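You operate a simulated robot arm through the tools that you are given. There is no shell and no other tool.

Carry out the task below with a simulated robot arm. There is one attempt and no reset: what you move stays moved.

TASK
Set the yellow fader to L6 and the purple fader to L5.
Fine: slide the orange latch free first and back to hold at the end.

The check looks at the end state, three seconds after you hand in, the way a careful person would. Anything else that was tipped, shoved, dropped, spilled or broken makes it a failure.

THE ROBOT
A 7-joint arm with a two-finger parallel gripper, fixed in place. Base frame: the origin is on the floor under the middle of its stand, x ahead of it, y to its left, z up; the work surface is at about z = 0.74. Readings come in m, rad, newtons and seconds.
It reaches about 1.112 m from its shoulder. Its first joint turns from -2.897 to 2.897 rad. Payload 3.43 kg.
Tool frame: the origin (TCP) lies between the finger pads and is the grasp point; the fingertips stand 0.034 m ahead of it; z points along the fingers, y is the line along which they close. The gripper opens to 0.128 m. The fingers are 0.024 m wide and 0.012 m thick; the gripper's body (0.048 by 0.13 m) begins 0.096 m behind the TCP.
Orientation is that of the tool frame in the base frame, as [roll, pitch, yaw] about the fixed x, y, z axes, in that order (R = Rz(yaw) Ry(pitch) Rx(roll)). With the fingers straight down and closing along the base's y, the tool's x points along the base's -x, its y along +y and its z along -z.

THE INTERFACE
- The arm moves only by the tool step_arm. Its arguments are lists of equal length, an entry for each row: "delta_pos": the shift along the tool's x, y, z in m, a list of three; "turn": the turn, a rotation vector about the tool's x, y, z in rad, a list of three; "gripper": the opening, from 0 (shut) to 1 (fully open). In form: {"delta_pos": [[dx, dy, dz], ...], "turn": [[wx, wy, wz], ...], "gripper": [gripper, ...]}. A call has 1 to 20 rows; each row shifts and turns the commanded pose from where the row before left it, along the tool's axes as they then stand. Rows are played at 5 a second. More than 0.05 m and 0.15 rad between two rows, or a gripper value outside its range, and nothing of the call is played. Where a pose cannot be reached the arm comes as near as it can. A force on the tool above 40 N (or 10 N above the force at the start of the call, whichever is more), or a blocked arm, ends the call early, and 0.2 s more pass. The fingers move at their own pace (about 0.153 m/s each) and stop on an object; they squeeze with about 43 N. The grip force told is the motor's: it shows also when the fingers shut on nothing. Time passes only in rows, and 0.2 s behind the last, so rows that do not move let the fingers close. The reply holds the time, the measured pose of the TCP, the force on the tool along the base axes, the opening and the grip force, in the units named above and with some noise, with the torque about the TCP (base axes, N m) and any sound that the robot's microphone picked up.
- Cameras (640 x 400 px; columns grow to the right, rows downward): "scene" is fixed at [0.4013, 0.4995, 1.3406]; the picture's right is [-0.72, -0.70, 0.00], its down [-0.59, 0.61, -0.54] and it looks along [0.37, -0.38, -0.84] (base axes); focal length 277 px, centre (320, 200). "wrist" rides on the gripper at [0.076, -0.011, -0.16] in the tool frame; the picture's right is [0.15, 0.99, 0.00], its down [-0.88, 0.13, -0.46] and it looks along [-0.45, 0.07, 0.89] (tool axes); focal length 234 px, centre (320, 200).
- camera(camera): a new picture of that camera. The clock stands still meanwhile.
- pixel_to_xyz(camera, pixels): for up to 12 pixels [column, row] of the newest picture of that camera ("zoom" is the newest enlarged one), the place [x, y, z] in the base frame of the surface seen there, good to about 0.002 m. The clock stands still meanwhile.
- enlarge(camera, box): a new picture of the part [left, top, right, bottom] of that camera's present view, enlarged. The clock stands still meanwhile.
- job_done(): hands the job in; it is judged then, once.

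Leave the gripper open and the arm clear of the work at the hand-in unless told otherwise.

The tools are called after "Request:" as name(argument=value, ...) on one line, values as JSON. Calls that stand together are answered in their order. step_arm: Moves the arm, as the interface text tells. Its arguments: {"type":"object","properties":{"delta_pos":{"type":"array","items":{"type":"array","items":{"type":"number"}}},"turn":{"type":"array","items":{"type":"array","items":{"type":"number"}}},"gripper":{"type":"array","items":{"type":"number"}}},"required":["delta_pos","turn","gripper"]} The other tools are called the same way: camera (camera) takes a picture; pixel_to_xyz (camera, pixels) gives the place of the surface under pixels of a picture; enlarge (camera, box) takes an enlarged picture of a part of a camera's view; job_done () hands the job in.

At the start:

```text
time_s: 0.0
tcp_pos: [0.4526, 0.2254, 1.087]
ee_rot: [3.14, 0.0, -3.141]
wrist_force: [0.8, -0.3, -0.2]
ft_torque: [-0.01, 0.02, 0.0]
width: 0.1282
grasp_force: 0.2
```

scene: 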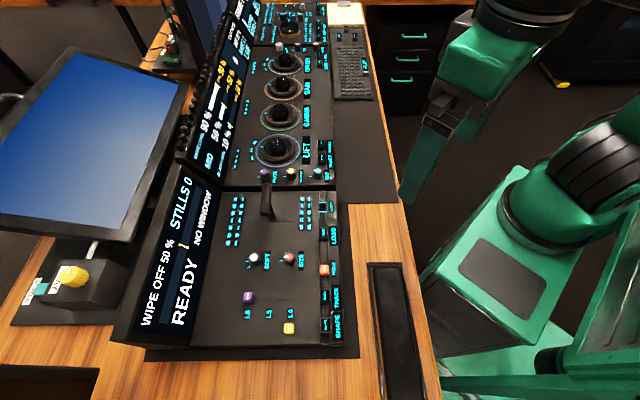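
wrist: 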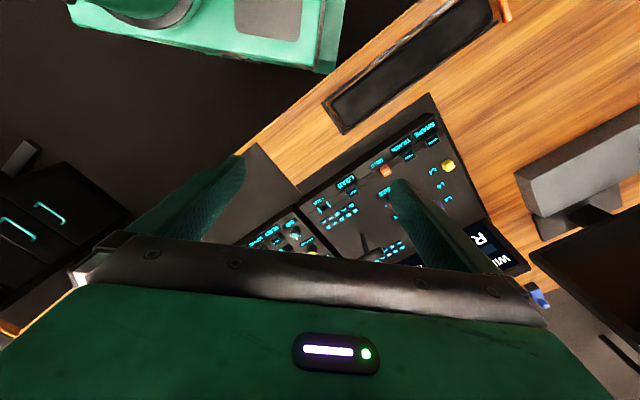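

I see a console with faders near the lower middle of the scene picture: purple cap near (249,298), yellow cap near (289,328), and an orange cap near (325,270). I'll enlarge that region to see the labels and the latch.

Request:
enlarge(camera="scene", box=[210, 180, 370, 360])

Request:
enlarge(camera="wrist", box=[280, 90, 500, 270])

```text
2.22 times, centred on (290, 270) of scene
```

zoom: 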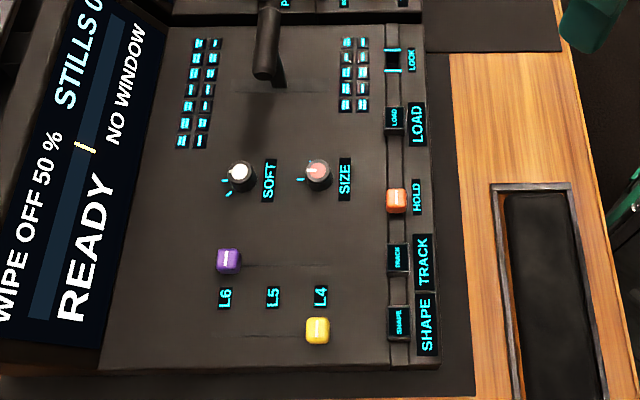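

```text
2.22 times, centred on (390, 180) of wrist
```

zoom: 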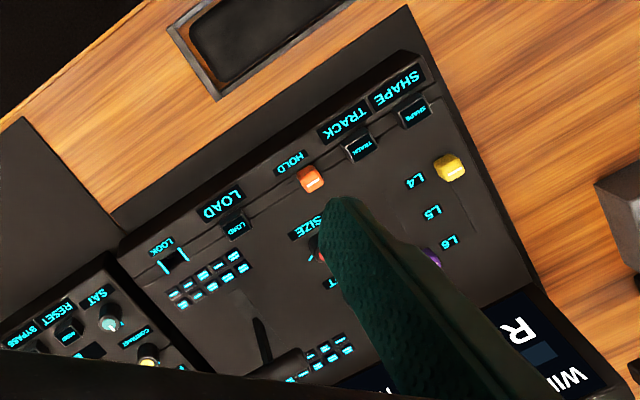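

The labels are L6, L5, L4 from left to right in the zoom; purple is at L6, yellow at L4, and the orange latch is beside "HOLD". I'll zoom in further on the latch and on the faders.

Request:
enlarge(camera="scene", box=[300, 190, 350, 345])

Request:
enlarge(camera="scene", box=[290, 235, 354, 275])

Request:
enlarge(camera="scene", box=[225, 280, 321, 340])

```text
2.58 times, centred on (325, 268) of scene
```

zoom: 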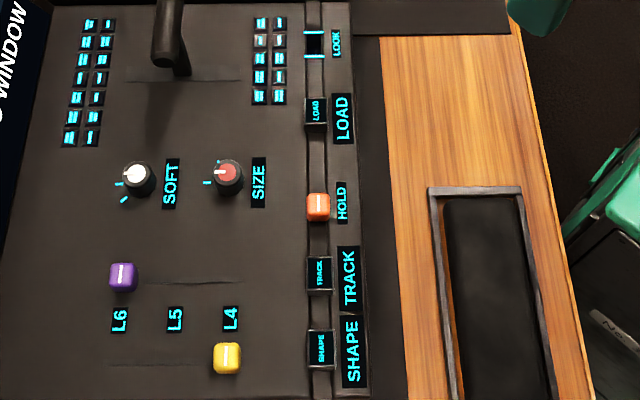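

```text
10.00 times, centred on (322, 255) of scene
```

zoom: 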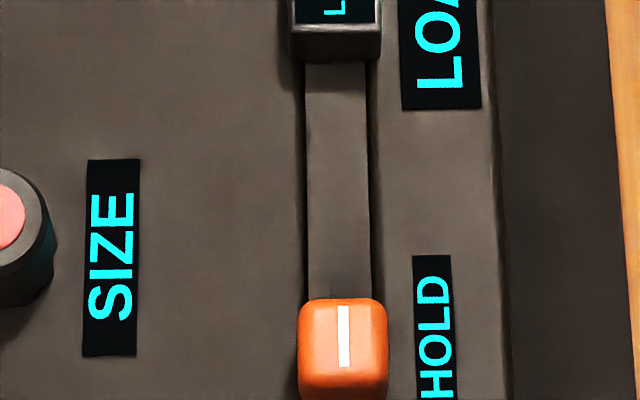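

```text
6.67 times, centred on (273, 310) of scene
```

zoom: 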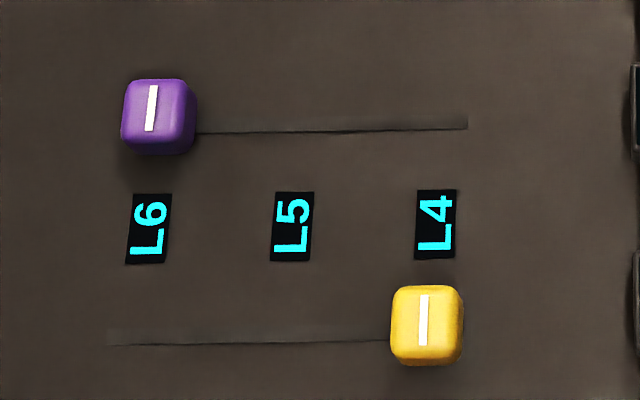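

The fader slots run left-right in the picture. The orange latch's slot is unclear, so I'll zoom in right around it and around the LOCK window.

Request:
enlarge(camera="scene", box=[300, 255, 348, 285])

Request:
enlarge(camera="scene", box=[300, 190, 348, 220])

Request:
enlarge(camera="scene", box=[300, 280, 364, 345])

Request:
enlarge(camera="scene", box=[120, 180, 240, 340])

```text
13.33 times, centred on (324, 270) of scene
```

zoom: 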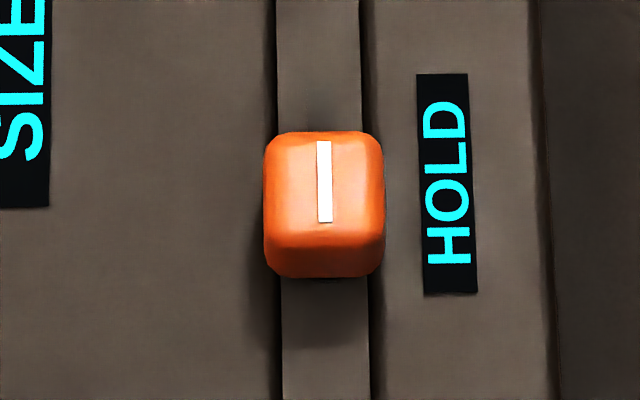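

```text
13.33 times, centred on (324, 205) of scene
```

zoom: 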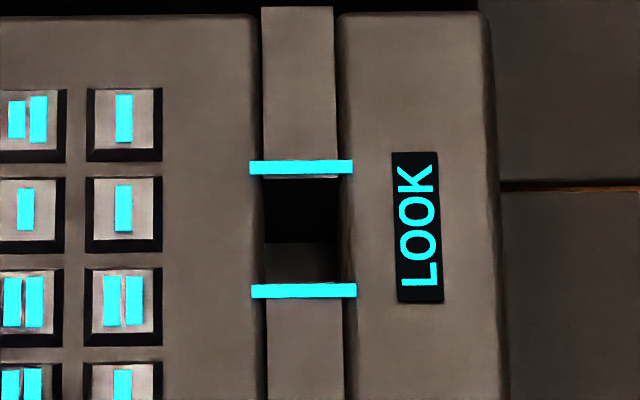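

```text
6.15 times, centred on (332, 312) of scene
```

zoom: 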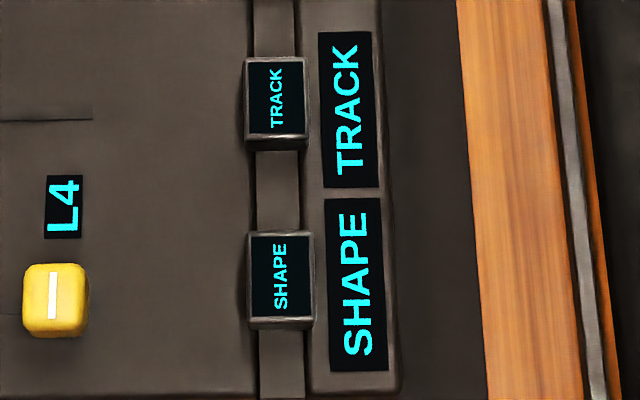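

```text
2.50 times, centred on (180, 260) of scene
```

zoom: 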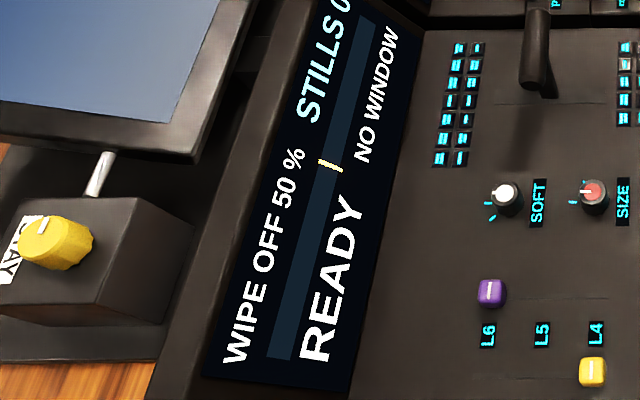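

The latch's travel direction still isn't clear. I'll measure positions of the caps, labels and panel surface in the scene picture.

Request:
camera(camera="scene")

Request:
pixel_to_xyz(camera="scene", pixels=[[249, 297], [289, 328], [325, 269], [248, 313], [269, 314], [290, 313], [275, 299], [262, 331], [310, 345], [240, 270], [324, 250], [334, 271]])

Request:
pixel_to_xyz(camera="scene", pixels=[[252, 258], [287, 257], [324, 235], [326, 295], [329, 324], [265, 185], [270, 210], [234, 200], [305, 200], [180, 250], [350, 300], [390, 330]])

```text
taken
```

scene: 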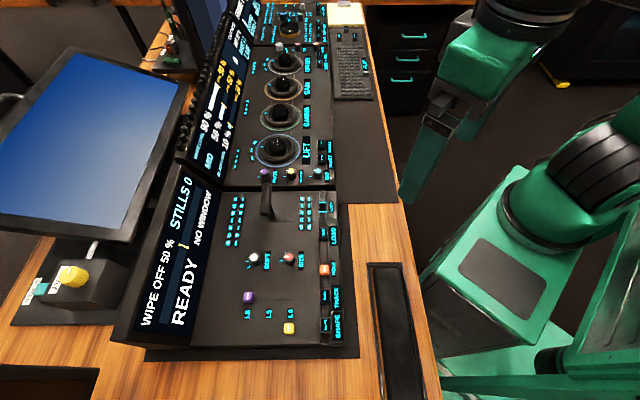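

```text
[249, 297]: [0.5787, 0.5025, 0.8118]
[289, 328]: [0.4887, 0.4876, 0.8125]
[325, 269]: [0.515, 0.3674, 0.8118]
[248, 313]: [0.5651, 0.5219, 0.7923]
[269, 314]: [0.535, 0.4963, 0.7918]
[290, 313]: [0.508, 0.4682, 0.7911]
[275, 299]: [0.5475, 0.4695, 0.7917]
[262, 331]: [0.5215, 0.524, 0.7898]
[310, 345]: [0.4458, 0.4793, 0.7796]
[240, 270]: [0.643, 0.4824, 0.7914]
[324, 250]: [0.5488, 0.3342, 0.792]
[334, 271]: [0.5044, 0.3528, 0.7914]
```

```text
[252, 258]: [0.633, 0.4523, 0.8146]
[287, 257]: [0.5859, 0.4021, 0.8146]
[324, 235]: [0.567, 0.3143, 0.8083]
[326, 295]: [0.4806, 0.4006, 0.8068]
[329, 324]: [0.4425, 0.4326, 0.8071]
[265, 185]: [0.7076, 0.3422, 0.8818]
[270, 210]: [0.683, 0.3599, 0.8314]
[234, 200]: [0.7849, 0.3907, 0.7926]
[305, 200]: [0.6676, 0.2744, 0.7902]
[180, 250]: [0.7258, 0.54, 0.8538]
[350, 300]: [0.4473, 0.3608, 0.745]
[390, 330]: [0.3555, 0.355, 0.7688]
```

Panel surface is at z≈0.7915, cap tops at ≈0.812, and the panel is turned about 44° in the base frame (L4→L6 runs along about (0.72, 0.69)). I'll move above the latch (about (0.515, 0.367)) at TCP z≈0.95 and turn the gripper so its fingers close along the rail, to look with the wrist camera.

Request:
step_arm(delta_pos=[[-0.0125, 0.0284, 0.0274], [-0.0125, 0.0284, 0.0274], [-0.0125, 0.0284, 0.0274], [-0.0125, 0.0284, 0.0274], [-0.0125, 0.0284, 0.0274], [0, 0, 0], [0, 0, 0], [0, 0, 0], [0, 0, 0], [0, 0, 0], [0, 0, 0], [0, 0, 0], [0, 0, 0]], turn=[[0, 0, 0], [0, 0, 0], [0, 0, 0], [0, 0, 0], [0, 0, 0], [0, 0, -0.1275], [0, 0, -0.1275], [0, 0, -0.1275], [0, 0, -0.1275], [0, 0, -0.1275], [0, 0, -0.1275], [0, 0, 0], [0, 0, 0]], gripper=[1, 1, 1, 1, 1, 1, 1, 1, 1, 1, 1, 1, 1])

```text
time_s: 2.8
tcp_pos: [0.5027, 0.3673, 0.9554]
ee_rot: [-3.134, 0.007, -2.376]
wrist_force: [-0.5, -0.1, -0.6]
ft_torque: [-0.03, 0.01, -0.01]
width: 0.128
grasp_force: 0.1
```

The tool is now turned (closing along the rail). The TCP reads (0.5027, 0.3673, 0.955), a bit off what I commanded. Next I look with the wrist camera and the scene camera.

Request:
camera(camera="wrist")

Request:
camera(camera="scene")

Request:
step_arm(delta_pos=[[0, 0, 0]], turn=[[0, 0, 0]], gripper=[1])

```text
taken
```

wrist: 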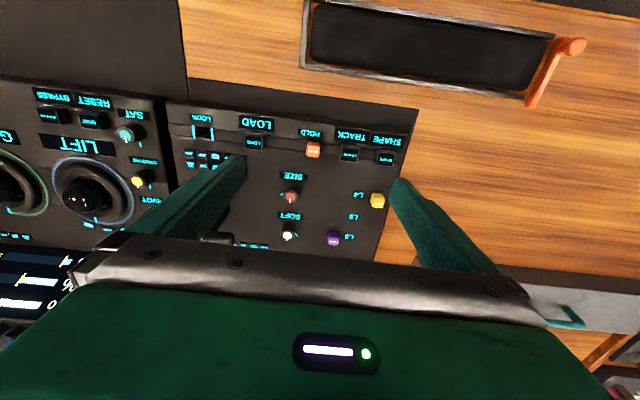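

```text
taken
```

scene: 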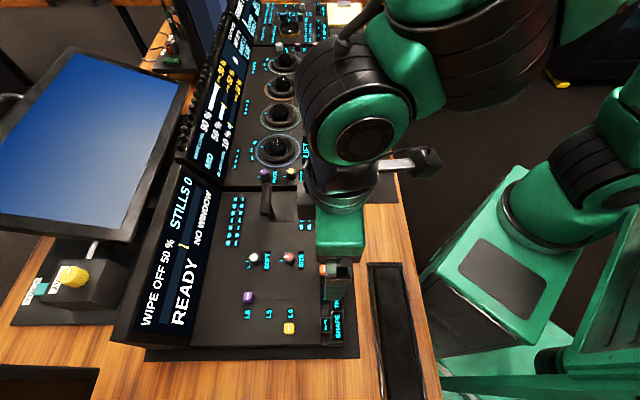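

```text
time_s: 3.2
tcp_pos: [0.5027, 0.3673, 0.9576]
ee_rot: [-3.133, 0.007, -2.376]
wrist_force: [-0.2, -0.3, 0.2]
ft_torque: [-0.01, 0.02, 0.0]
width: 0.1281
grasp_force: 0.0
```

In the wrist picture I see the console, and also an orange hook-like thing at the end of the black tray near (550,80). I'll enlarge both that and the orange cap at (313,150) before deciding which is the latch.

Request:
enlarge(camera="wrist", box=[480, 10, 640, 110])

Request:
pixel_to_xyz(camera="zoom", pixels=[[345, 150], [230, 360], [300, 240], [200, 200], [100, 340]])

Request:
enlarge(camera="wrist", box=[240, 115, 400, 215])

Request:
enlarge(camera="wrist", box=[285, 130, 349, 170])

```text
4.00 times, centred on (560, 60) of wrist
```

zoom: 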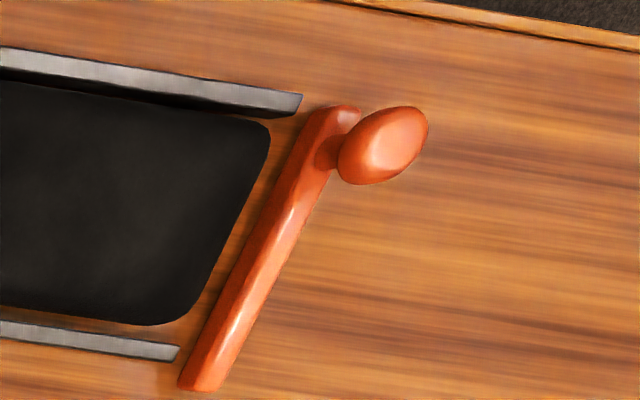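

```text
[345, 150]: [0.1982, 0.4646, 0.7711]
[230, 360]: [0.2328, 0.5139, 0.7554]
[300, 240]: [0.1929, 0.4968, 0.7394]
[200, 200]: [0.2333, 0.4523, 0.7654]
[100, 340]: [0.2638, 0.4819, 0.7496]
```

```text
4.00 times, centred on (320, 165) of wrist
```

zoom: 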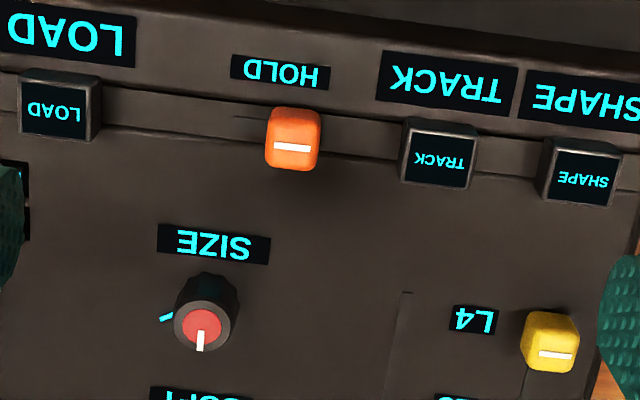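

```text
10.00 times, centred on (317, 150) of wrist
```

zoom: 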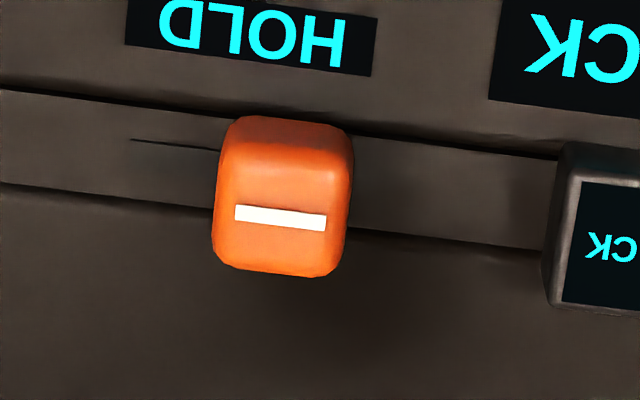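

The close-up shows a thin slot running from the orange cap along the rail toward LOAD (from about (220,150) to (130,140) in the zoom), next to the HOLD label. So the orange cap is the latch and it slides free toward LOAD; the other orange bar on the table is left alone. I'll measure the cap and slot.

Request:
pixel_to_xyz(camera="zoom", pixels=[[280, 217], [238, 212], [324, 223], [280, 245], [280, 190], [132, 140], [215, 149], [20, 140], [450, 185], [255, 35], [520, 130], [20, 90]])

Request:
enlarge(camera="wrist", box=[310, 180, 406, 240])

```text
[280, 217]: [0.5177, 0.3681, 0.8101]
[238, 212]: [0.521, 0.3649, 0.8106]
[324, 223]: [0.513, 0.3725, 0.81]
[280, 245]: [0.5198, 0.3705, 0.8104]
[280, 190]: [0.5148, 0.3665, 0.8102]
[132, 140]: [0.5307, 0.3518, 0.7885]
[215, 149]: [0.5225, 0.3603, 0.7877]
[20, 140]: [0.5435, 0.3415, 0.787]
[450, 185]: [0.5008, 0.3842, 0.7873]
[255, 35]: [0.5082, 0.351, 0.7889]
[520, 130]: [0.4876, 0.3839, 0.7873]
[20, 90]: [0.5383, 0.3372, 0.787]
```

```text
6.67 times, centred on (358, 210) of wrist
```

zoom: 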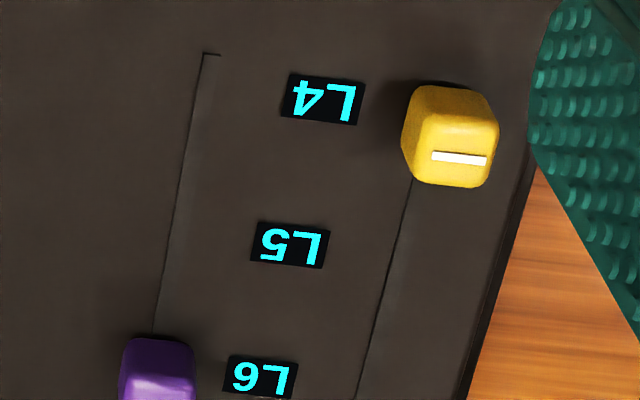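

The latch cap centre is about (0.516, 0.368) and the slot end about (0.531, 0.352). Now I measure the fader slots and caps in the wrist zoom: purple slot from (205,55) to (155,330), yellow slot from (411,180) to (358,395).

Request:
pixel_to_xyz(camera="zoom", pixels=[[205, 55], [155, 328], [411, 185], [359, 395], [459, 159], [433, 156], [485, 161], [323, 100], [290, 246], [262, 377], [450, 100], [155, 370]])

Request:
enlarge(camera="scene", box=[225, 280, 321, 340])

Request:
pixel_to_xyz(camera="zoom", pixels=[[466, 128], [205, 132], [110, 345], [388, 341], [151, 108], [424, 320], [148, 228], [292, 226], [435, 224], [160, 110], [427, 318], [424, 350]])

```text
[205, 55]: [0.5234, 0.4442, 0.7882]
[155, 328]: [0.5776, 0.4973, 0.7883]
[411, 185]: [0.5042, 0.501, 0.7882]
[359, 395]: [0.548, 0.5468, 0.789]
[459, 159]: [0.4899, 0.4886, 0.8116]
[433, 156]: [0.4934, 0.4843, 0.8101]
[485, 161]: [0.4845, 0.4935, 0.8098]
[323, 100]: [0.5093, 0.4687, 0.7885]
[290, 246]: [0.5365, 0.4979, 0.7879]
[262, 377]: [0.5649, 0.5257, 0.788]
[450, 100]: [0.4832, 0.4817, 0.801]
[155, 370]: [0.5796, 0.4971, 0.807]
```

```text
6.67 times, centred on (273, 310) of scene
```

zoom: 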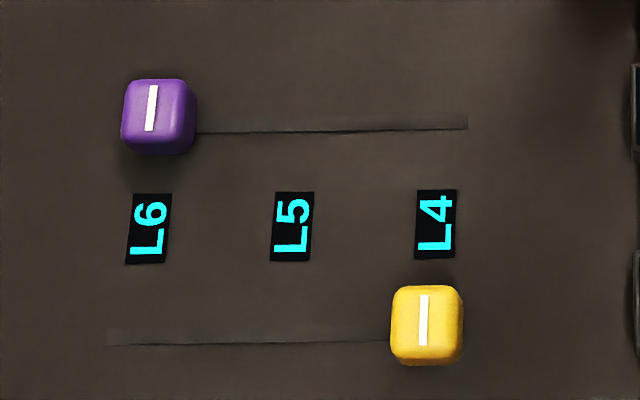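

```text
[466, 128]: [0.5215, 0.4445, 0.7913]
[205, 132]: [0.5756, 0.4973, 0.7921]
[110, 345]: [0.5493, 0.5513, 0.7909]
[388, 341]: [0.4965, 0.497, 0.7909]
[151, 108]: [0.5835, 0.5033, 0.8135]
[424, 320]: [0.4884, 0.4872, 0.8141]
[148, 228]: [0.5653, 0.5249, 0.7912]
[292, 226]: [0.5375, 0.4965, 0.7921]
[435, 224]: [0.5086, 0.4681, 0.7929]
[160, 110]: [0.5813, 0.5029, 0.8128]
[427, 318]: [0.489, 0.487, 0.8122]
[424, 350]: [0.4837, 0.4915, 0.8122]
```

The panel is at 45°: L6/L5/L4 sit 40 mm apart; the yellow slot is on y−x≈0 and the purple one 55 mm over. The latch is at the end of its ~14 mm travel on the TRACK side, and will go free toward LOAD. I'll centre over the latch, straighten the yaw by 0.02 rad, narrow the gripper to about 36 mm, and go down to TCP z≈0.875 (tips well above the cap).

Request:
step_arm(delta_pos=[[-0.005, -0.0044, 0], [-0.0048, -0.0044, 0], [0, 0, 0.02], [0, 0, 0.02], [0, 0, 0.02], [0, 0, 0.02], [0, 0, 0]], turn=[[0, 0, -0.02], [0, 0, 0], [0, 0, 0], [0, 0, 0], [0, 0, 0], [0, 0, 0], [0, 0, 0]], gripper=[0.28, 0.28, 0.28, 0.28, 0.28, 0.28, 0.28])

Request:
camera(camera="wrist")

Request:
camera(camera="scene")

```text
time_s: 4.8
tcp_pos: [0.5163, 0.3673, 0.8769]
ee_rot: [-3.133, 0.008, -2.357]
wrist_force: [0.7, -0.9, -0.8]
ft_torque: [-0.02, 0.0, -0.02]
width: 0.0358
grasp_force: 0.0
```

```text
taken
```

wrist: 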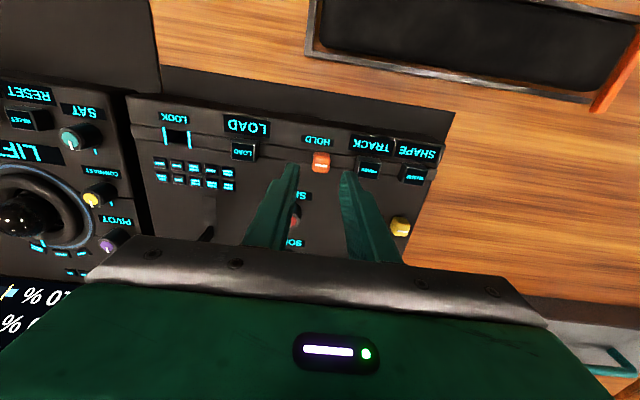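

```text
taken
```

scene: 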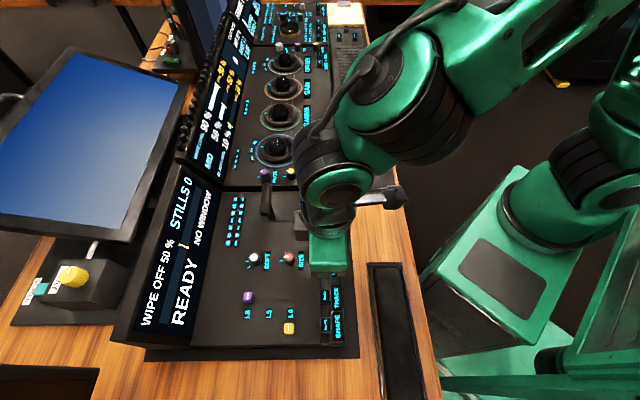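

The TCP is right over the latch (0.5163, 0.3673); in the wrist picture the cap at (321,162) sits between the finger tips. I lower 0.044 m so that the tips straddle the cap, a few mm above the panel.

Request:
step_arm(delta_pos=[[0, 0, 0.015], [0, 0, 0.015], [0, 0, 0.014], [0, 0, 0]], turn=[[0, 0, 0], [0, 0, 0], [0, 0, 0], [0, 0, 0]], gripper=[0.28, 0.28, 0.28, 0.28])

Request:
enlarge(camera="wrist", box=[240, 110, 400, 210])

```text
time_s: 5.8
tcp_pos: [0.5184, 0.3679, 0.8313]
ee_rot: [-3.134, 0.008, -2.356]
wrist_force: [-0.4, 0.3, 0.0]
ft_torque: [0.01, -0.02, -0.02]
width: 0.0359
grasp_force: 0.0
```

```text
4.00 times, centred on (320, 160) of wrist
```

zoom: 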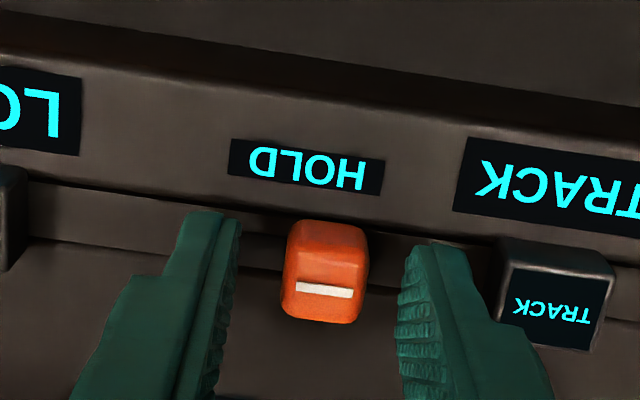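

The cap sits cleanly between the fingers with clearance to the TRACK button. I'll close to about 19 mm so the fingers cage the cap without hard squeezing, and check.

Request:
step_arm(delta_pos=[[0, 0, 0], [0, 0, 0], [0, 0, 0]], turn=[[0, 0, 0], [0, 0, 0], [0, 0, 0]], gripper=[0.15, 0.15, 0.15])

Request:
enlarge(camera="wrist", box=[240, 110, 400, 210])

```text
time_s: 6.6
tcp_pos: [0.5171, 0.3681, 0.8311]
ee_rot: [-3.133, 0.009, -2.357]
wrist_force: [0.2, 0.4, 0.1]
ft_torque: [0.0, 0.01, 0.0]
width: 0.0194
grasp_force: 0.2
```

```text
4.00 times, centred on (320, 160) of wrist
```

zoom: 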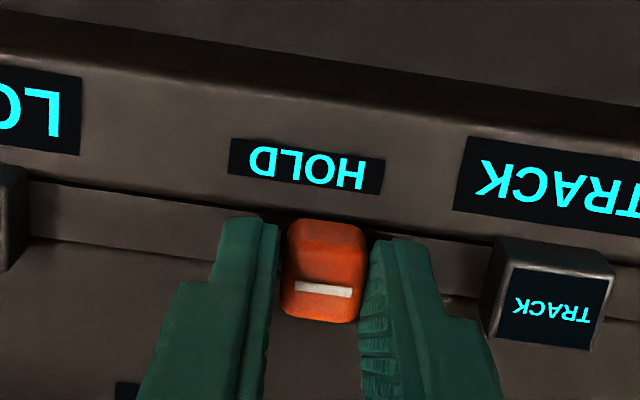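

The cap is caged (opening 19.4 mm, no force). I now slide it toward LOAD (tool −y) in 3 mm steps, about 15 mm in total, watching the force.

Request:
step_arm(delta_pos=[[0, -0.003, 0], [0, -0.003, 0], [0, -0.003, 0], [0, 0, 0]], turn=[[0, 0, 0], [0, 0, 0], [0, 0, 0], [0, 0, 0]], gripper=[0.15, 0.15, 0.15, 0.15])

Request:
enlarge(camera="wrist", box=[240, 110, 400, 210])

```text
time_s: 7.6
tcp_pos: [0.5236, 0.362, 0.8323]
ee_rot: [-3.133, 0.009, -2.358]
wrist_force: [-0.3, 0.2, 0.6]
ft_torque: [-0.06, 0.01, 0.01]
width: 0.0188
grasp_force: 0.0
```

```text
4.00 times, centred on (320, 160) of wrist
```

zoom: 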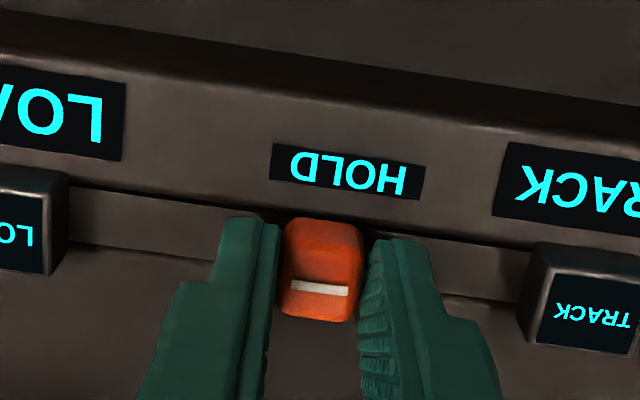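

The cap moved along with the fingers (HOLD label shifted right relative to it) with almost no force. I continue in 2 mm steps until I feel the end of travel or reach about 15 mm.

Request:
step_arm(delta_pos=[[0, -0.002, 0], [0, -0.002, 0], [0, 0, 0]], turn=[[0, 0, 0], [0, 0, 0], [0, 0, 0]], gripper=[0.15, 0.15, 0.15])

Request:
enlarge(camera="wrist", box=[240, 110, 400, 210])

```text
time_s: 8.4
tcp_pos: [0.5274, 0.3579, 0.8312]
ee_rot: [-3.133, 0.008, -2.356]
wrist_force: [0.1, 0.4, 0.7]
ft_torque: [0.0, 0.01, 0.0]
width: 0.0193
grasp_force: 0.1
```

```text
4.00 times, centred on (320, 160) of wrist
```

zoom: 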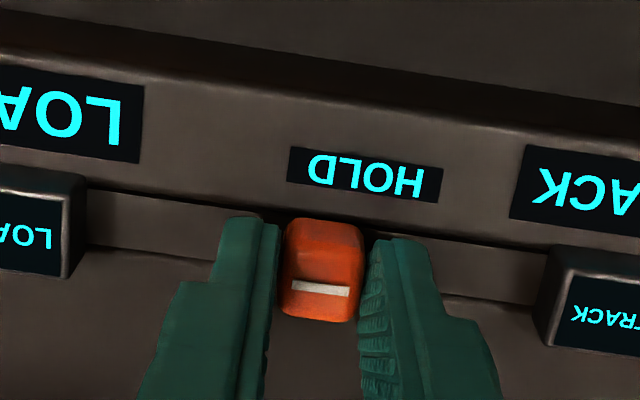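

Travel so far is about 14.5 mm, still no resistance. I keep going 1.5 mm at a time to find the end stop.

Request:
step_arm(delta_pos=[[0, -0.0015, 0], [0, -0.0015, 0], [0, 0, 0]], turn=[[0, 0, 0], [0, 0, 0], [0, 0, 0]], gripper=[0.15, 0.15, 0.15])

Request:
enlarge(camera="wrist", box=[240, 110, 400, 210])

```text
time_s: 9.2
tcp_pos: [0.5287, 0.3564, 0.8309]
ee_rot: [-3.135, 0.007, -2.356]
wrist_force: [-3.2, 2.8, -2.2]
ft_torque: [0.1, 0.09, -0.02]
width: 0.022
grasp_force: 2.2
```

```text
4.00 times, centred on (320, 160) of wrist
```

zoom: 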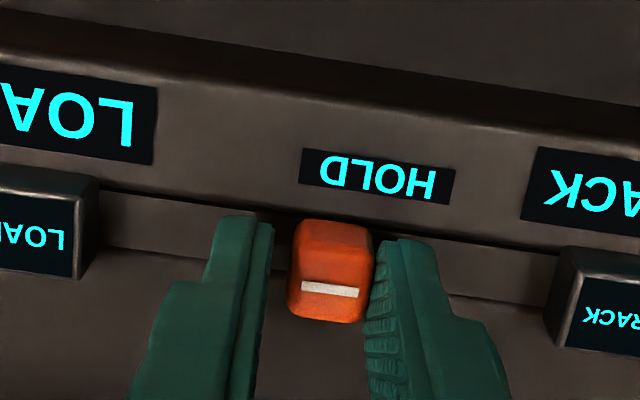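

Now there is a 4 N reaction against the push and the cap touches only the trailing finger: the latch is at its free end stop. I back off 1.5 mm, open slightly, and raise.

Request:
step_arm(delta_pos=[[0, 0.0015, 0], [0, 0, 0], [0, 0, -0.02], [0, 0, -0.025], [0, 0, -0.02], [0, 0, 0]], turn=[[0, 0, 0], [0, 0, 0], [0, 0, 0], [0, 0, 0], [0, 0, 0], [0, 0, 0]], gripper=[0.2, 0.25, 0.25, 0.25, 0.25, 0.25])

Request:
enlarge(camera="wrist", box=[220, 100, 460, 250])

Request:
camera(camera="scene")

```text
time_s: 10.6
tcp_pos: [0.5277, 0.3567, 0.8968]
ee_rot: [-3.131, 0.008, -2.356]
wrist_force: [-0.5, -0.5, -0.1]
ft_torque: [0.05, 0.03, -0.04]
width: 0.0318
grasp_force: 0.0
```

```text
2.67 times, centred on (340, 175) of wrist
```

zoom: 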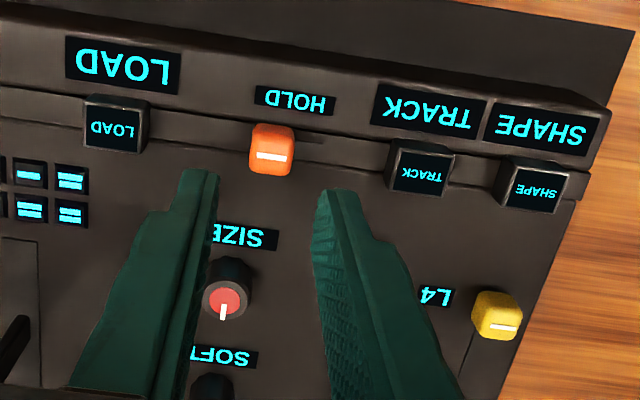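

```text
taken
```

scene: 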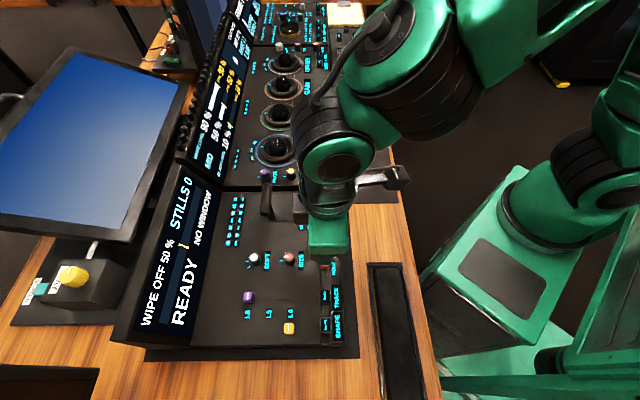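

The latch now sits at the free end with its slot visible behind it. Next the yellow fader: I raise, move over it (u +0.065, v +0.120), and turn the tool +90° so that the fingers close along the fader's travel, which lets the fingers centre the cap themselves.

Request:
step_arm(delta_pos=[[0, 0, -0.03], [0, 0, -0.03], [-0.01625, 0.03, 0], [-0.01625, 0.03, 0], [-0.01625, 0.03, 0], [-0.01625, 0.03, 0], [0, 0, 0], [0, 0, 0], [0, 0, 0], [0, 0, 0], [0, 0, 0], [0, 0, 0], [0, 0, 0], [0, 0, 0], [0, 0, 0], [0, 0, 0], [0, 0, 0], [0, 0, 0]], turn=[[0, 0, 0], [0, 0, 0], [0, 0, 0], [0, 0, 0], [0, 0, 0], [0, 0, 0], [0, 0, 0.1428], [0, 0, 0.1428], [0, 0, 0.1428], [0, 0, 0.1428], [0, 0, 0.1428], [0, 0, 0.1428], [0, 0, 0.1428], [0, 0, 0.1428], [0, 0, 0.1428], [0, 0, 0.1428], [0, 0, 0.1428], [0, 0, 0]], gripper=[0.28, 0.28, 0.28, 0.28, 0.28, 0.28, 0.28, 0.28, 0.28, 0.28, 0.28, 0.28, 0.28, 0.28, 0.28, 0.28, 0.28, 0.28])

Request:
camera(camera="wrist")

Request:
camera(camera="scene")

```text
time_s: 14.4
tcp_pos: [0.4869, 0.4877, 0.9577]
ee_rot: [3.133, 0.009, 2.352]
wrist_force: [0.1, 0.0, 0.0]
ft_torque: [0.01, 0.01, 0.01]
width: 0.0362
grasp_force: 0.1
```

```text
taken
```

wrist: 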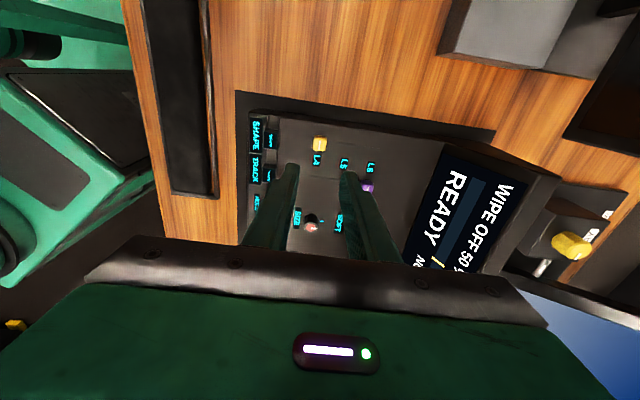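

```text
taken
```

scene: 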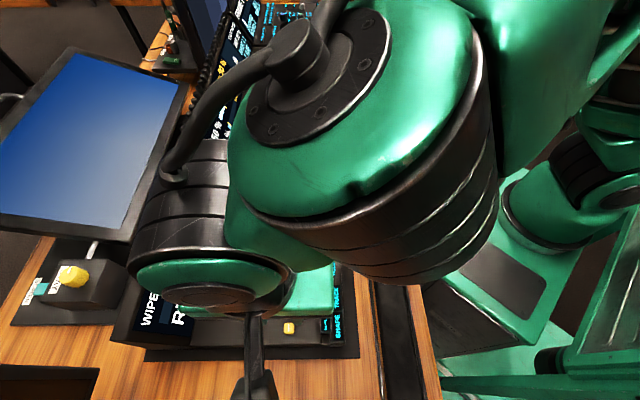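

TCP is over yellow at (0.487, 0.488); the yellow cap shows at (320,144) between the fingers. I'll enlarge and measure the cap and labels from this view.

Request:
enlarge(camera="wrist", box=[288, 120, 400, 190])

Request:
pixel_to_xyz(camera="wrist", pixels=[[320, 144], [317, 160], [344, 163], [370, 166], [320, 147], [370, 186]])

```text
5.71 times, centred on (344, 155) of wrist
```

zoom: 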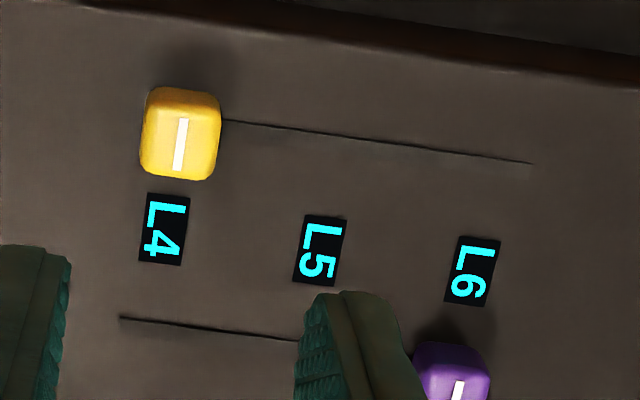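

```text
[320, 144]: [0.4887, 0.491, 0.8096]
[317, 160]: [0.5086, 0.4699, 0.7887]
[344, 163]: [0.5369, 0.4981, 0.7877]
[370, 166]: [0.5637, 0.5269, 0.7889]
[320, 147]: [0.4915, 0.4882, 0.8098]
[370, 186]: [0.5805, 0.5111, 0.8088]
```

Yellow's marker is at u≈0.692 (label L4 ≈0.6915, L5 ≈0.7315, L6 ≈0.7712); purple's is ≈0.771. I correct 2.5 mm along u and descend to TCP z≈0.87 first.

Request:
step_arm(delta_pos=[[-0.0006, 0.0025, 0], [0, 0, 0.03], [0, 0, 0.03], [0, 0, 0.027], [0, 0, 0]], turn=[[0, 0, 0], [0, 0, 0], [0, 0, 0], [0, 0, 0], [0, 0, 0]], gripper=[0.28, 0.28, 0.28, 0.28, 0.28])

Request:
enlarge(camera="wrist", box=[240, 110, 400, 210])

```text
time_s: 15.6
tcp_pos: [0.4895, 0.4897, 0.869]
ee_rot: [3.133, 0.009, 2.357]
wrist_force: [-1.1, 0.3, 1.1]
ft_torque: [0.01, 0.02, -0.02]
width: 0.0359
grasp_force: 0.1
```

```text
4.00 times, centred on (320, 160) of wrist
```

zoom: 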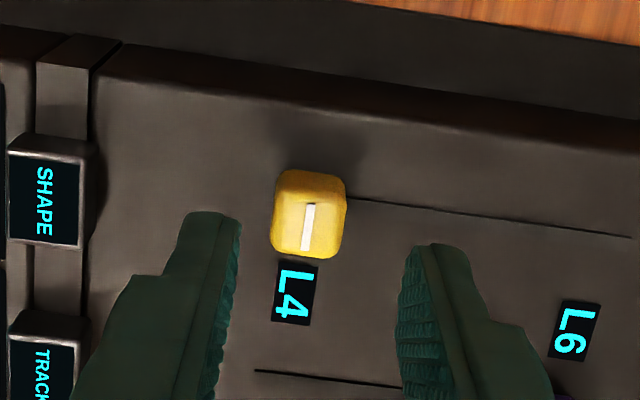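

The cap lies a couple of mm to the left of the finger centre, well within clearance. I shift −2 mm along y and lower 0.037 m to straddle the cap.

Request:
step_arm(delta_pos=[[0, -0.002, 0.012], [0, 0, 0.013], [0, 0, 0.012], [0, 0, 0]], turn=[[0, 0, 0], [0, 0, 0], [0, 0, 0], [0, 0, 0]], gripper=[0.28, 0.28, 0.28, 0.28])

Request:
enlarge(camera="wrist", box=[240, 110, 400, 210])

```text
time_s: 16.6
tcp_pos: [0.4892, 0.4874, 0.8318]
ee_rot: [3.133, 0.008, 2.357]
wrist_force: [0.0, 0.0, -0.2]
ft_torque: [-0.03, 0.02, -0.04]
width: 0.0358
grasp_force: 0.0
```

```text
4.00 times, centred on (320, 160) of wrist
```

zoom: 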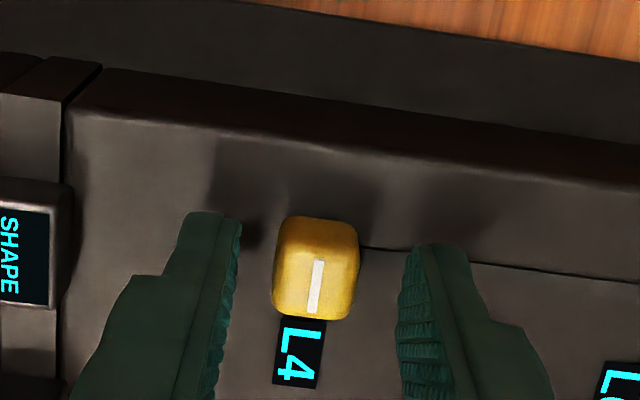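

Cap straddled. I close to 0.12 so the fingers lightly hold and centre the yellow cap.

Request:
step_arm(delta_pos=[[0, 0, 0], [0, 0, 0], [0, 0, 0]], turn=[[0, 0, 0], [0, 0, 0], [0, 0, 0]], gripper=[0.15, 0.12, 0.12])

Request:
enlarge(camera="wrist", box=[240, 110, 400, 210])

```text
time_s: 17.4
tcp_pos: [0.4894, 0.488, 0.8322]
ee_rot: [3.133, 0.009, 2.353]
wrist_force: [0.2, 0.4, 0.1]
ft_torque: [-0.1, 0.08, -0.04]
width: 0.0168
grasp_force: 45.3
```

```text
4.00 times, centred on (320, 160) of wrist
```

zoom: 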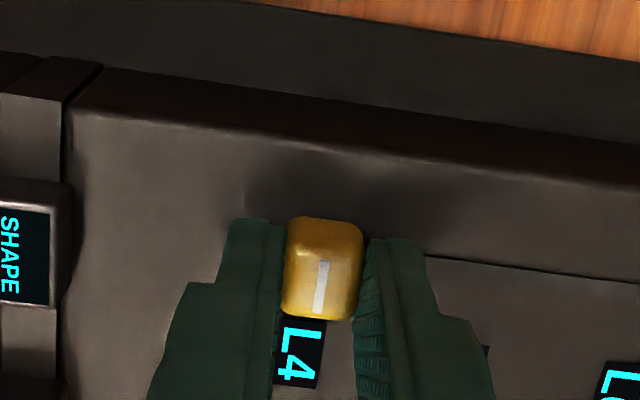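

Holding the yellow cap (16.8 mm wide, TCP u = 0.691 = L4). I slide +u in 8 mm rows, first 40 mm, watching force.

Request:
step_arm(delta_pos=[[0, 0.008, 0], [0, 0.008, 0], [0, 0.008, 0], [0, 0.008, 0], [0, 0.008, 0], [0, 0, 0]], turn=[[0, 0, 0], [0, 0, 0], [0, 0, 0], [0, 0, 0], [0, 0, 0], [0, 0, 0]], gripper=[0.12, 0.12, 0.12, 0.12, 0.12, 0.12])

Request:
enlarge(camera="wrist", box=[240, 110, 400, 210])

```text
time_s: 18.8
tcp_pos: [0.5183, 0.5163, 0.832]
ee_rot: [3.134, 0.007, 2.355]
wrist_force: [-2.6, 1.7, -9.5]
ft_torque: [0.02, 0.15, 0.02]
width: 0.017
grasp_force: 44.4
```

```text
4.00 times, centred on (320, 160) of wrist
```

zoom: 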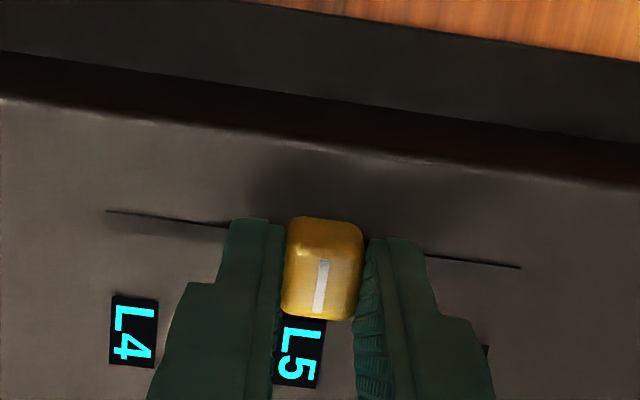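

Yellow is passing L5 (u=0.7316) but a −9.5 N vertical pull has built up from holding the cap tightly while the arm tracks slightly off. I loosen to a cage (0.15) to relieve the stress.

Request:
step_arm(delta_pos=[[0, 0, 0], [0, 0, 0]], turn=[[0, 0, 0], [0, 0, 0]], gripper=[0.15, 0.15])

```text
time_s: 19.4
tcp_pos: [0.5182, 0.5165, 0.833]
ee_rot: [3.134, 0.008, 2.356]
wrist_force: [0.7, 0.4, 0.6]
ft_torque: [0.02, 0.0, 0.02]
width: 0.0195
grasp_force: 0.1
```

Stress is gone (forces ≈0). I push the rest of the way in cage mode: 39.5 mm along +u with a 1 mm correction in v.

Request:
step_arm(delta_pos=[[0.001, 0.0079, 0], [0, 0.0079, 0], [0, 0.0079, 0], [0, 0.0079, 0], [0, 0.0079, 0], [0, 0, 0]], turn=[[0, 0, 0], [0, 0, 0], [0, 0, 0], [0, 0, 0], [0, 0, 0], [0, 0, 0]], gripper=[0.15, 0.15, 0.15, 0.15, 0.15, 0.15])

Request:
enlarge(camera="wrist", box=[240, 110, 400, 210])

```text
time_s: 20.8
tcp_pos: [0.5442, 0.5446, 0.8344]
ee_rot: [3.134, 0.008, 2.357]
wrist_force: [-0.2, -0.3, -1.2]
ft_torque: [0.0, 0.02, 0.01]
width: 0.0196
grasp_force: 0.3
```

```text
4.00 times, centred on (320, 160) of wrist
```

zoom: 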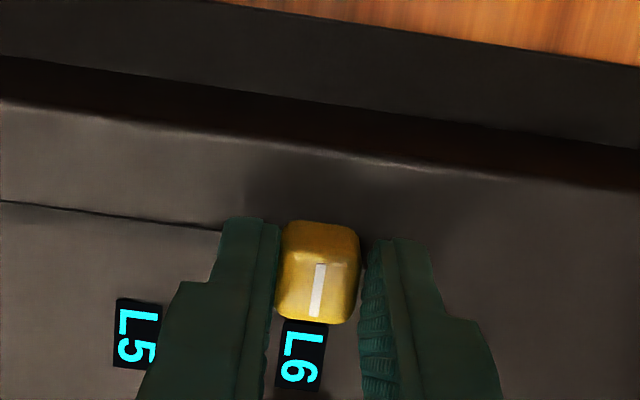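

TCP u=0.7699, cap trails a bit more. I move +1.3 mm and then close lightly so that the cap centres at L6 (u≈0.7712).

Request:
step_arm(delta_pos=[[0, 0.0014, 0], [0, 0, 0], [0, 0, 0], [0, 0, 0]], turn=[[0, 0, 0], [0, 0, 0], [0, 0, 0], [0, 0, 0]], gripper=[0.15, 0.15, 0.12, 0.12])

Request:
enlarge(camera="wrist", box=[240, 110, 400, 210])

```text
time_s: 21.8
tcp_pos: [0.5459, 0.5458, 0.8339]
ee_rot: [3.133, 0.008, 2.356]
wrist_force: [-4.1, -5.5, 1.3]
ft_torque: [-0.21, 0.08, 0.0]
width: 0.019
grasp_force: 3.3
```

```text
4.00 times, centred on (320, 160) of wrist
```

zoom: 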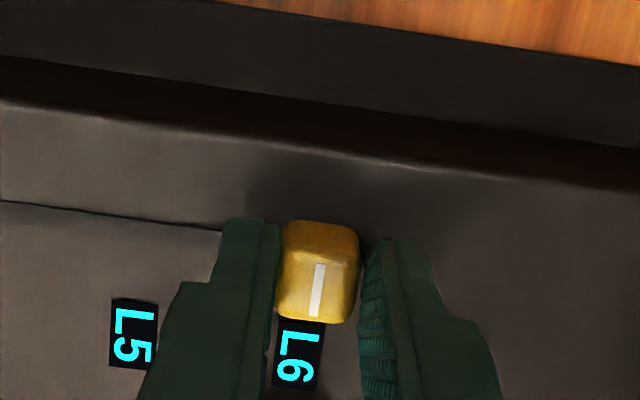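

The cap stopped against the end of its slot (≈7 N along −u, gap on the leading finger): cap centre works out to u≈0.771, i.e. L6. I relax by moving back 1 mm, open, and raise.

Request:
step_arm(delta_pos=[[0, 0, 0], [0, 0, 0], [0, 0, -0.02], [0, 0, -0.025], [0, 0, -0.03], [0, 0, 0]], turn=[[0, 0, 0], [0, 0, 0], [0, 0, 0], [0, 0, 0], [0, 0, 0], [0, 0, 0]], gripper=[0.2, 0.28, 0.28, 0.28, 0.28, 0.28])

Request:
camera(camera="wrist")

Request:
enlarge(camera="wrist", box=[240, 110, 400, 210])

```text
time_s: 23.2
tcp_pos: [0.5437, 0.546, 0.909]
ee_rot: [3.131, 0.008, 2.356]
wrist_force: [0.8, 0.6, 0.5]
ft_torque: [0.02, 0.01, 0.04]
width: 0.0358
grasp_force: 0.1
```

```text
taken
```

wrist: 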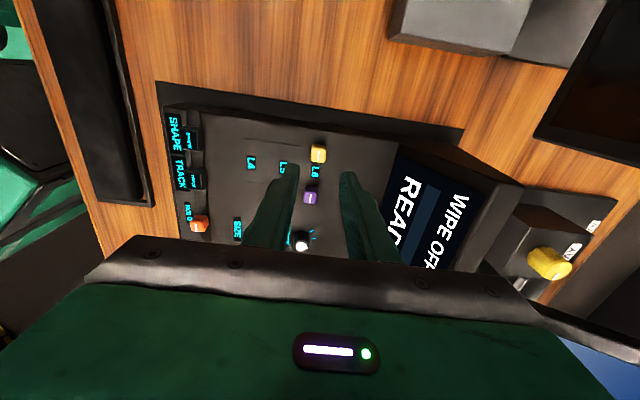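

```text
4.00 times, centred on (320, 160) of wrist
```

zoom: 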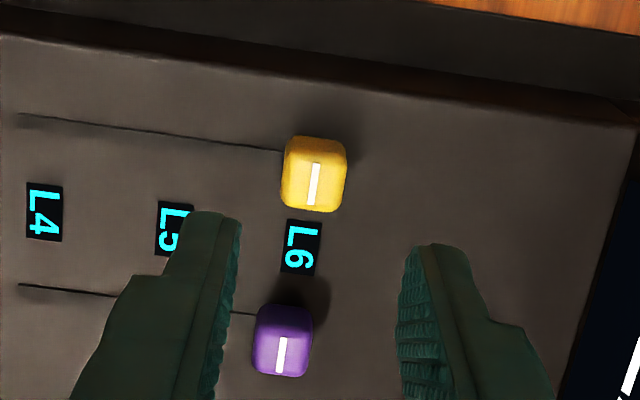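

Yellow now lines up with L6. I measure the marks in this zoom: yellow line (314,184), L6 (302,248), purple line (281,355), L5 (176,229), L4 (45,213).

Request:
pixel_to_xyz(camera="zoom", pixels=[[314, 184], [302, 248], [281, 355], [172, 229], [45, 213], [20, 116], [20, 286]])

```text
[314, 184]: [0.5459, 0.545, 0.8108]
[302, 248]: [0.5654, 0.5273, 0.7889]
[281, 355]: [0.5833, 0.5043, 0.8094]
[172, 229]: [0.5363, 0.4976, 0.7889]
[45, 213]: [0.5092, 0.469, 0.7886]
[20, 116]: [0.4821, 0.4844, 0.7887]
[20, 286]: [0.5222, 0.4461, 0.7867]
```

Yellow reads u≈0.7714 against L6≈0.7715–0.7727: good. Now purple at u≈0.770, v≈−0.056: I move the tool −0.0575 in x (over purple), down to z≈0.87, and check.

Request:
step_arm(delta_pos=[[-0.019, 0, 0], [-0.0195, 0, 0], [-0.019, 0, 0], [0, 0, 0.02], [0, 0, 0.018], [0, 0, 0]], turn=[[0, 0, 0], [0, 0, 0], [0, 0, 0], [0, 0, 0], [0, 0, 0], [0, 0, 0]], gripper=[0.28, 0.28, 0.28, 0.28, 0.28, 0.28])

Request:
enlarge(camera="wrist", box=[240, 110, 400, 210])

```text
time_s: 24.6
tcp_pos: [0.5863, 0.5047, 0.8699]
ee_rot: [3.132, 0.009, 2.356]
wrist_force: [0.3, 0.1, 0.1]
ft_torque: [0.02, 0.03, 0.02]
width: 0.0357
grasp_force: 0.0
```

```text
4.00 times, centred on (320, 160) of wrist
```

zoom: 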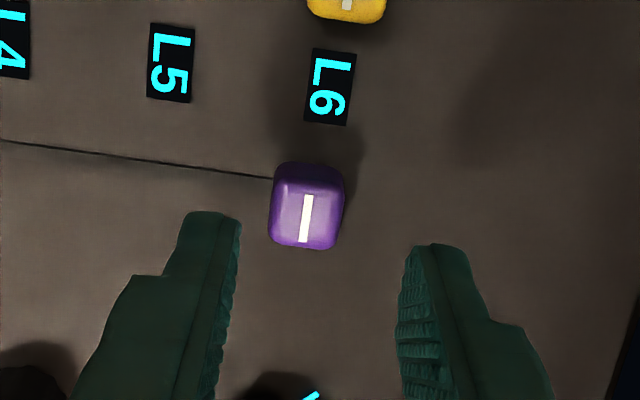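

Purple is within the fingers, ~2.5 mm left of centre. I shift −2 mm in y, +2 mm in x, and descend 0.037 m around it.

Request:
step_arm(delta_pos=[[0.0015, -0.002, 0.012], [0, 0, 0.013], [0, 0, 0.012], [0, 0, 0], [0, 0, 0]], turn=[[0, 0, 0], [0, 0, 0], [0, 0, 0], [0, 0, 0], [0, 0, 0]], gripper=[0.28, 0.28, 0.28, 0.28, 0.28])

Request:
enlarge(camera="wrist", box=[240, 110, 400, 210])

```text
time_s: 25.8
tcp_pos: [0.5834, 0.5045, 0.8332]
ee_rot: [3.133, 0.009, 2.355]
wrist_force: [-0.7, 0.6, 0.7]
ft_torque: [0.0, 0.0, -0.04]
width: 0.0359
grasp_force: 0.0
```

```text
4.00 times, centred on (320, 160) of wrist
```

zoom: 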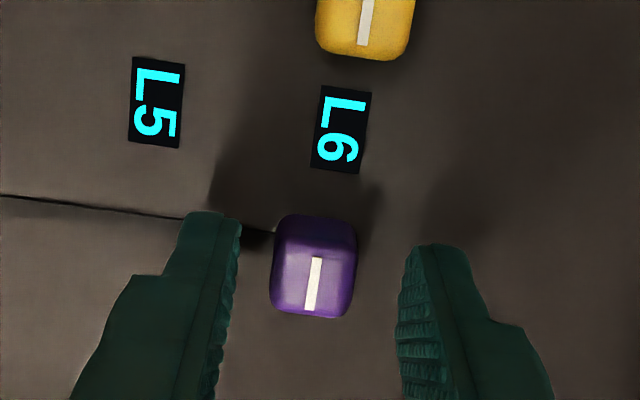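

Purple is straddled. I close to the 19 mm cage.

Request:
step_arm(delta_pos=[[0, 0, 0], [0, 0, 0], [0, 0, 0]], turn=[[0, 0, 0], [0, 0, 0], [0, 0, 0]], gripper=[0.15, 0.15, 0.15])

```text
time_s: 26.6
tcp_pos: [0.5833, 0.5038, 0.8339]
ee_rot: [3.131, 0.008, 2.357]
wrist_force: [-0.2, 0.5, -0.7]
ft_torque: [-0.02, -0.01, -0.04]
width: 0.0191
grasp_force: 0.0
```

Caged with no load, TCP u≈0.769. I slide purple toward L5 (tool −y) 37 mm in five rows.

Request:
step_arm(delta_pos=[[0, -0.0074, 0], [0, -0.0074, 0], [0, -0.0074, 0], [0, -0.0074, 0], [0, -0.0074, 0], [0, 0, 0]], turn=[[0, 0, 0], [0, 0, 0], [0, 0, 0], [0, 0, 0], [0, 0, 0], [0, 0, 0]], gripper=[0.15, 0.15, 0.15, 0.15, 0.15, 0.15])

Request:
enlarge(camera="wrist", box=[240, 110, 400, 210])

```text
time_s: 28.0
tcp_pos: [0.5569, 0.4791, 0.8322]
ee_rot: [3.131, 0.009, 2.357]
wrist_force: [-0.3, -0.4, 1.0]
ft_torque: [-0.01, -0.02, -0.01]
width: 0.019
grasp_force: 0.0
```

```text
4.00 times, centred on (320, 160) of wrist
```

zoom: 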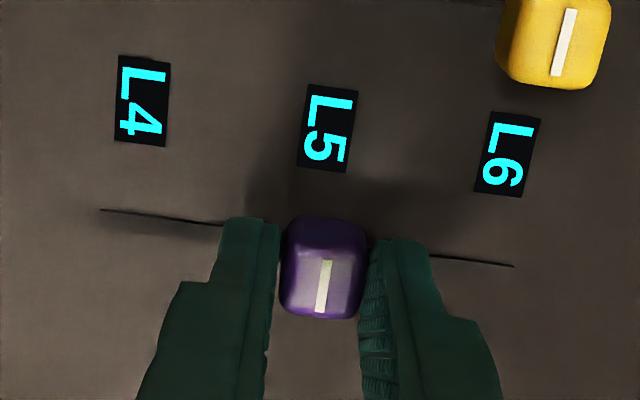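

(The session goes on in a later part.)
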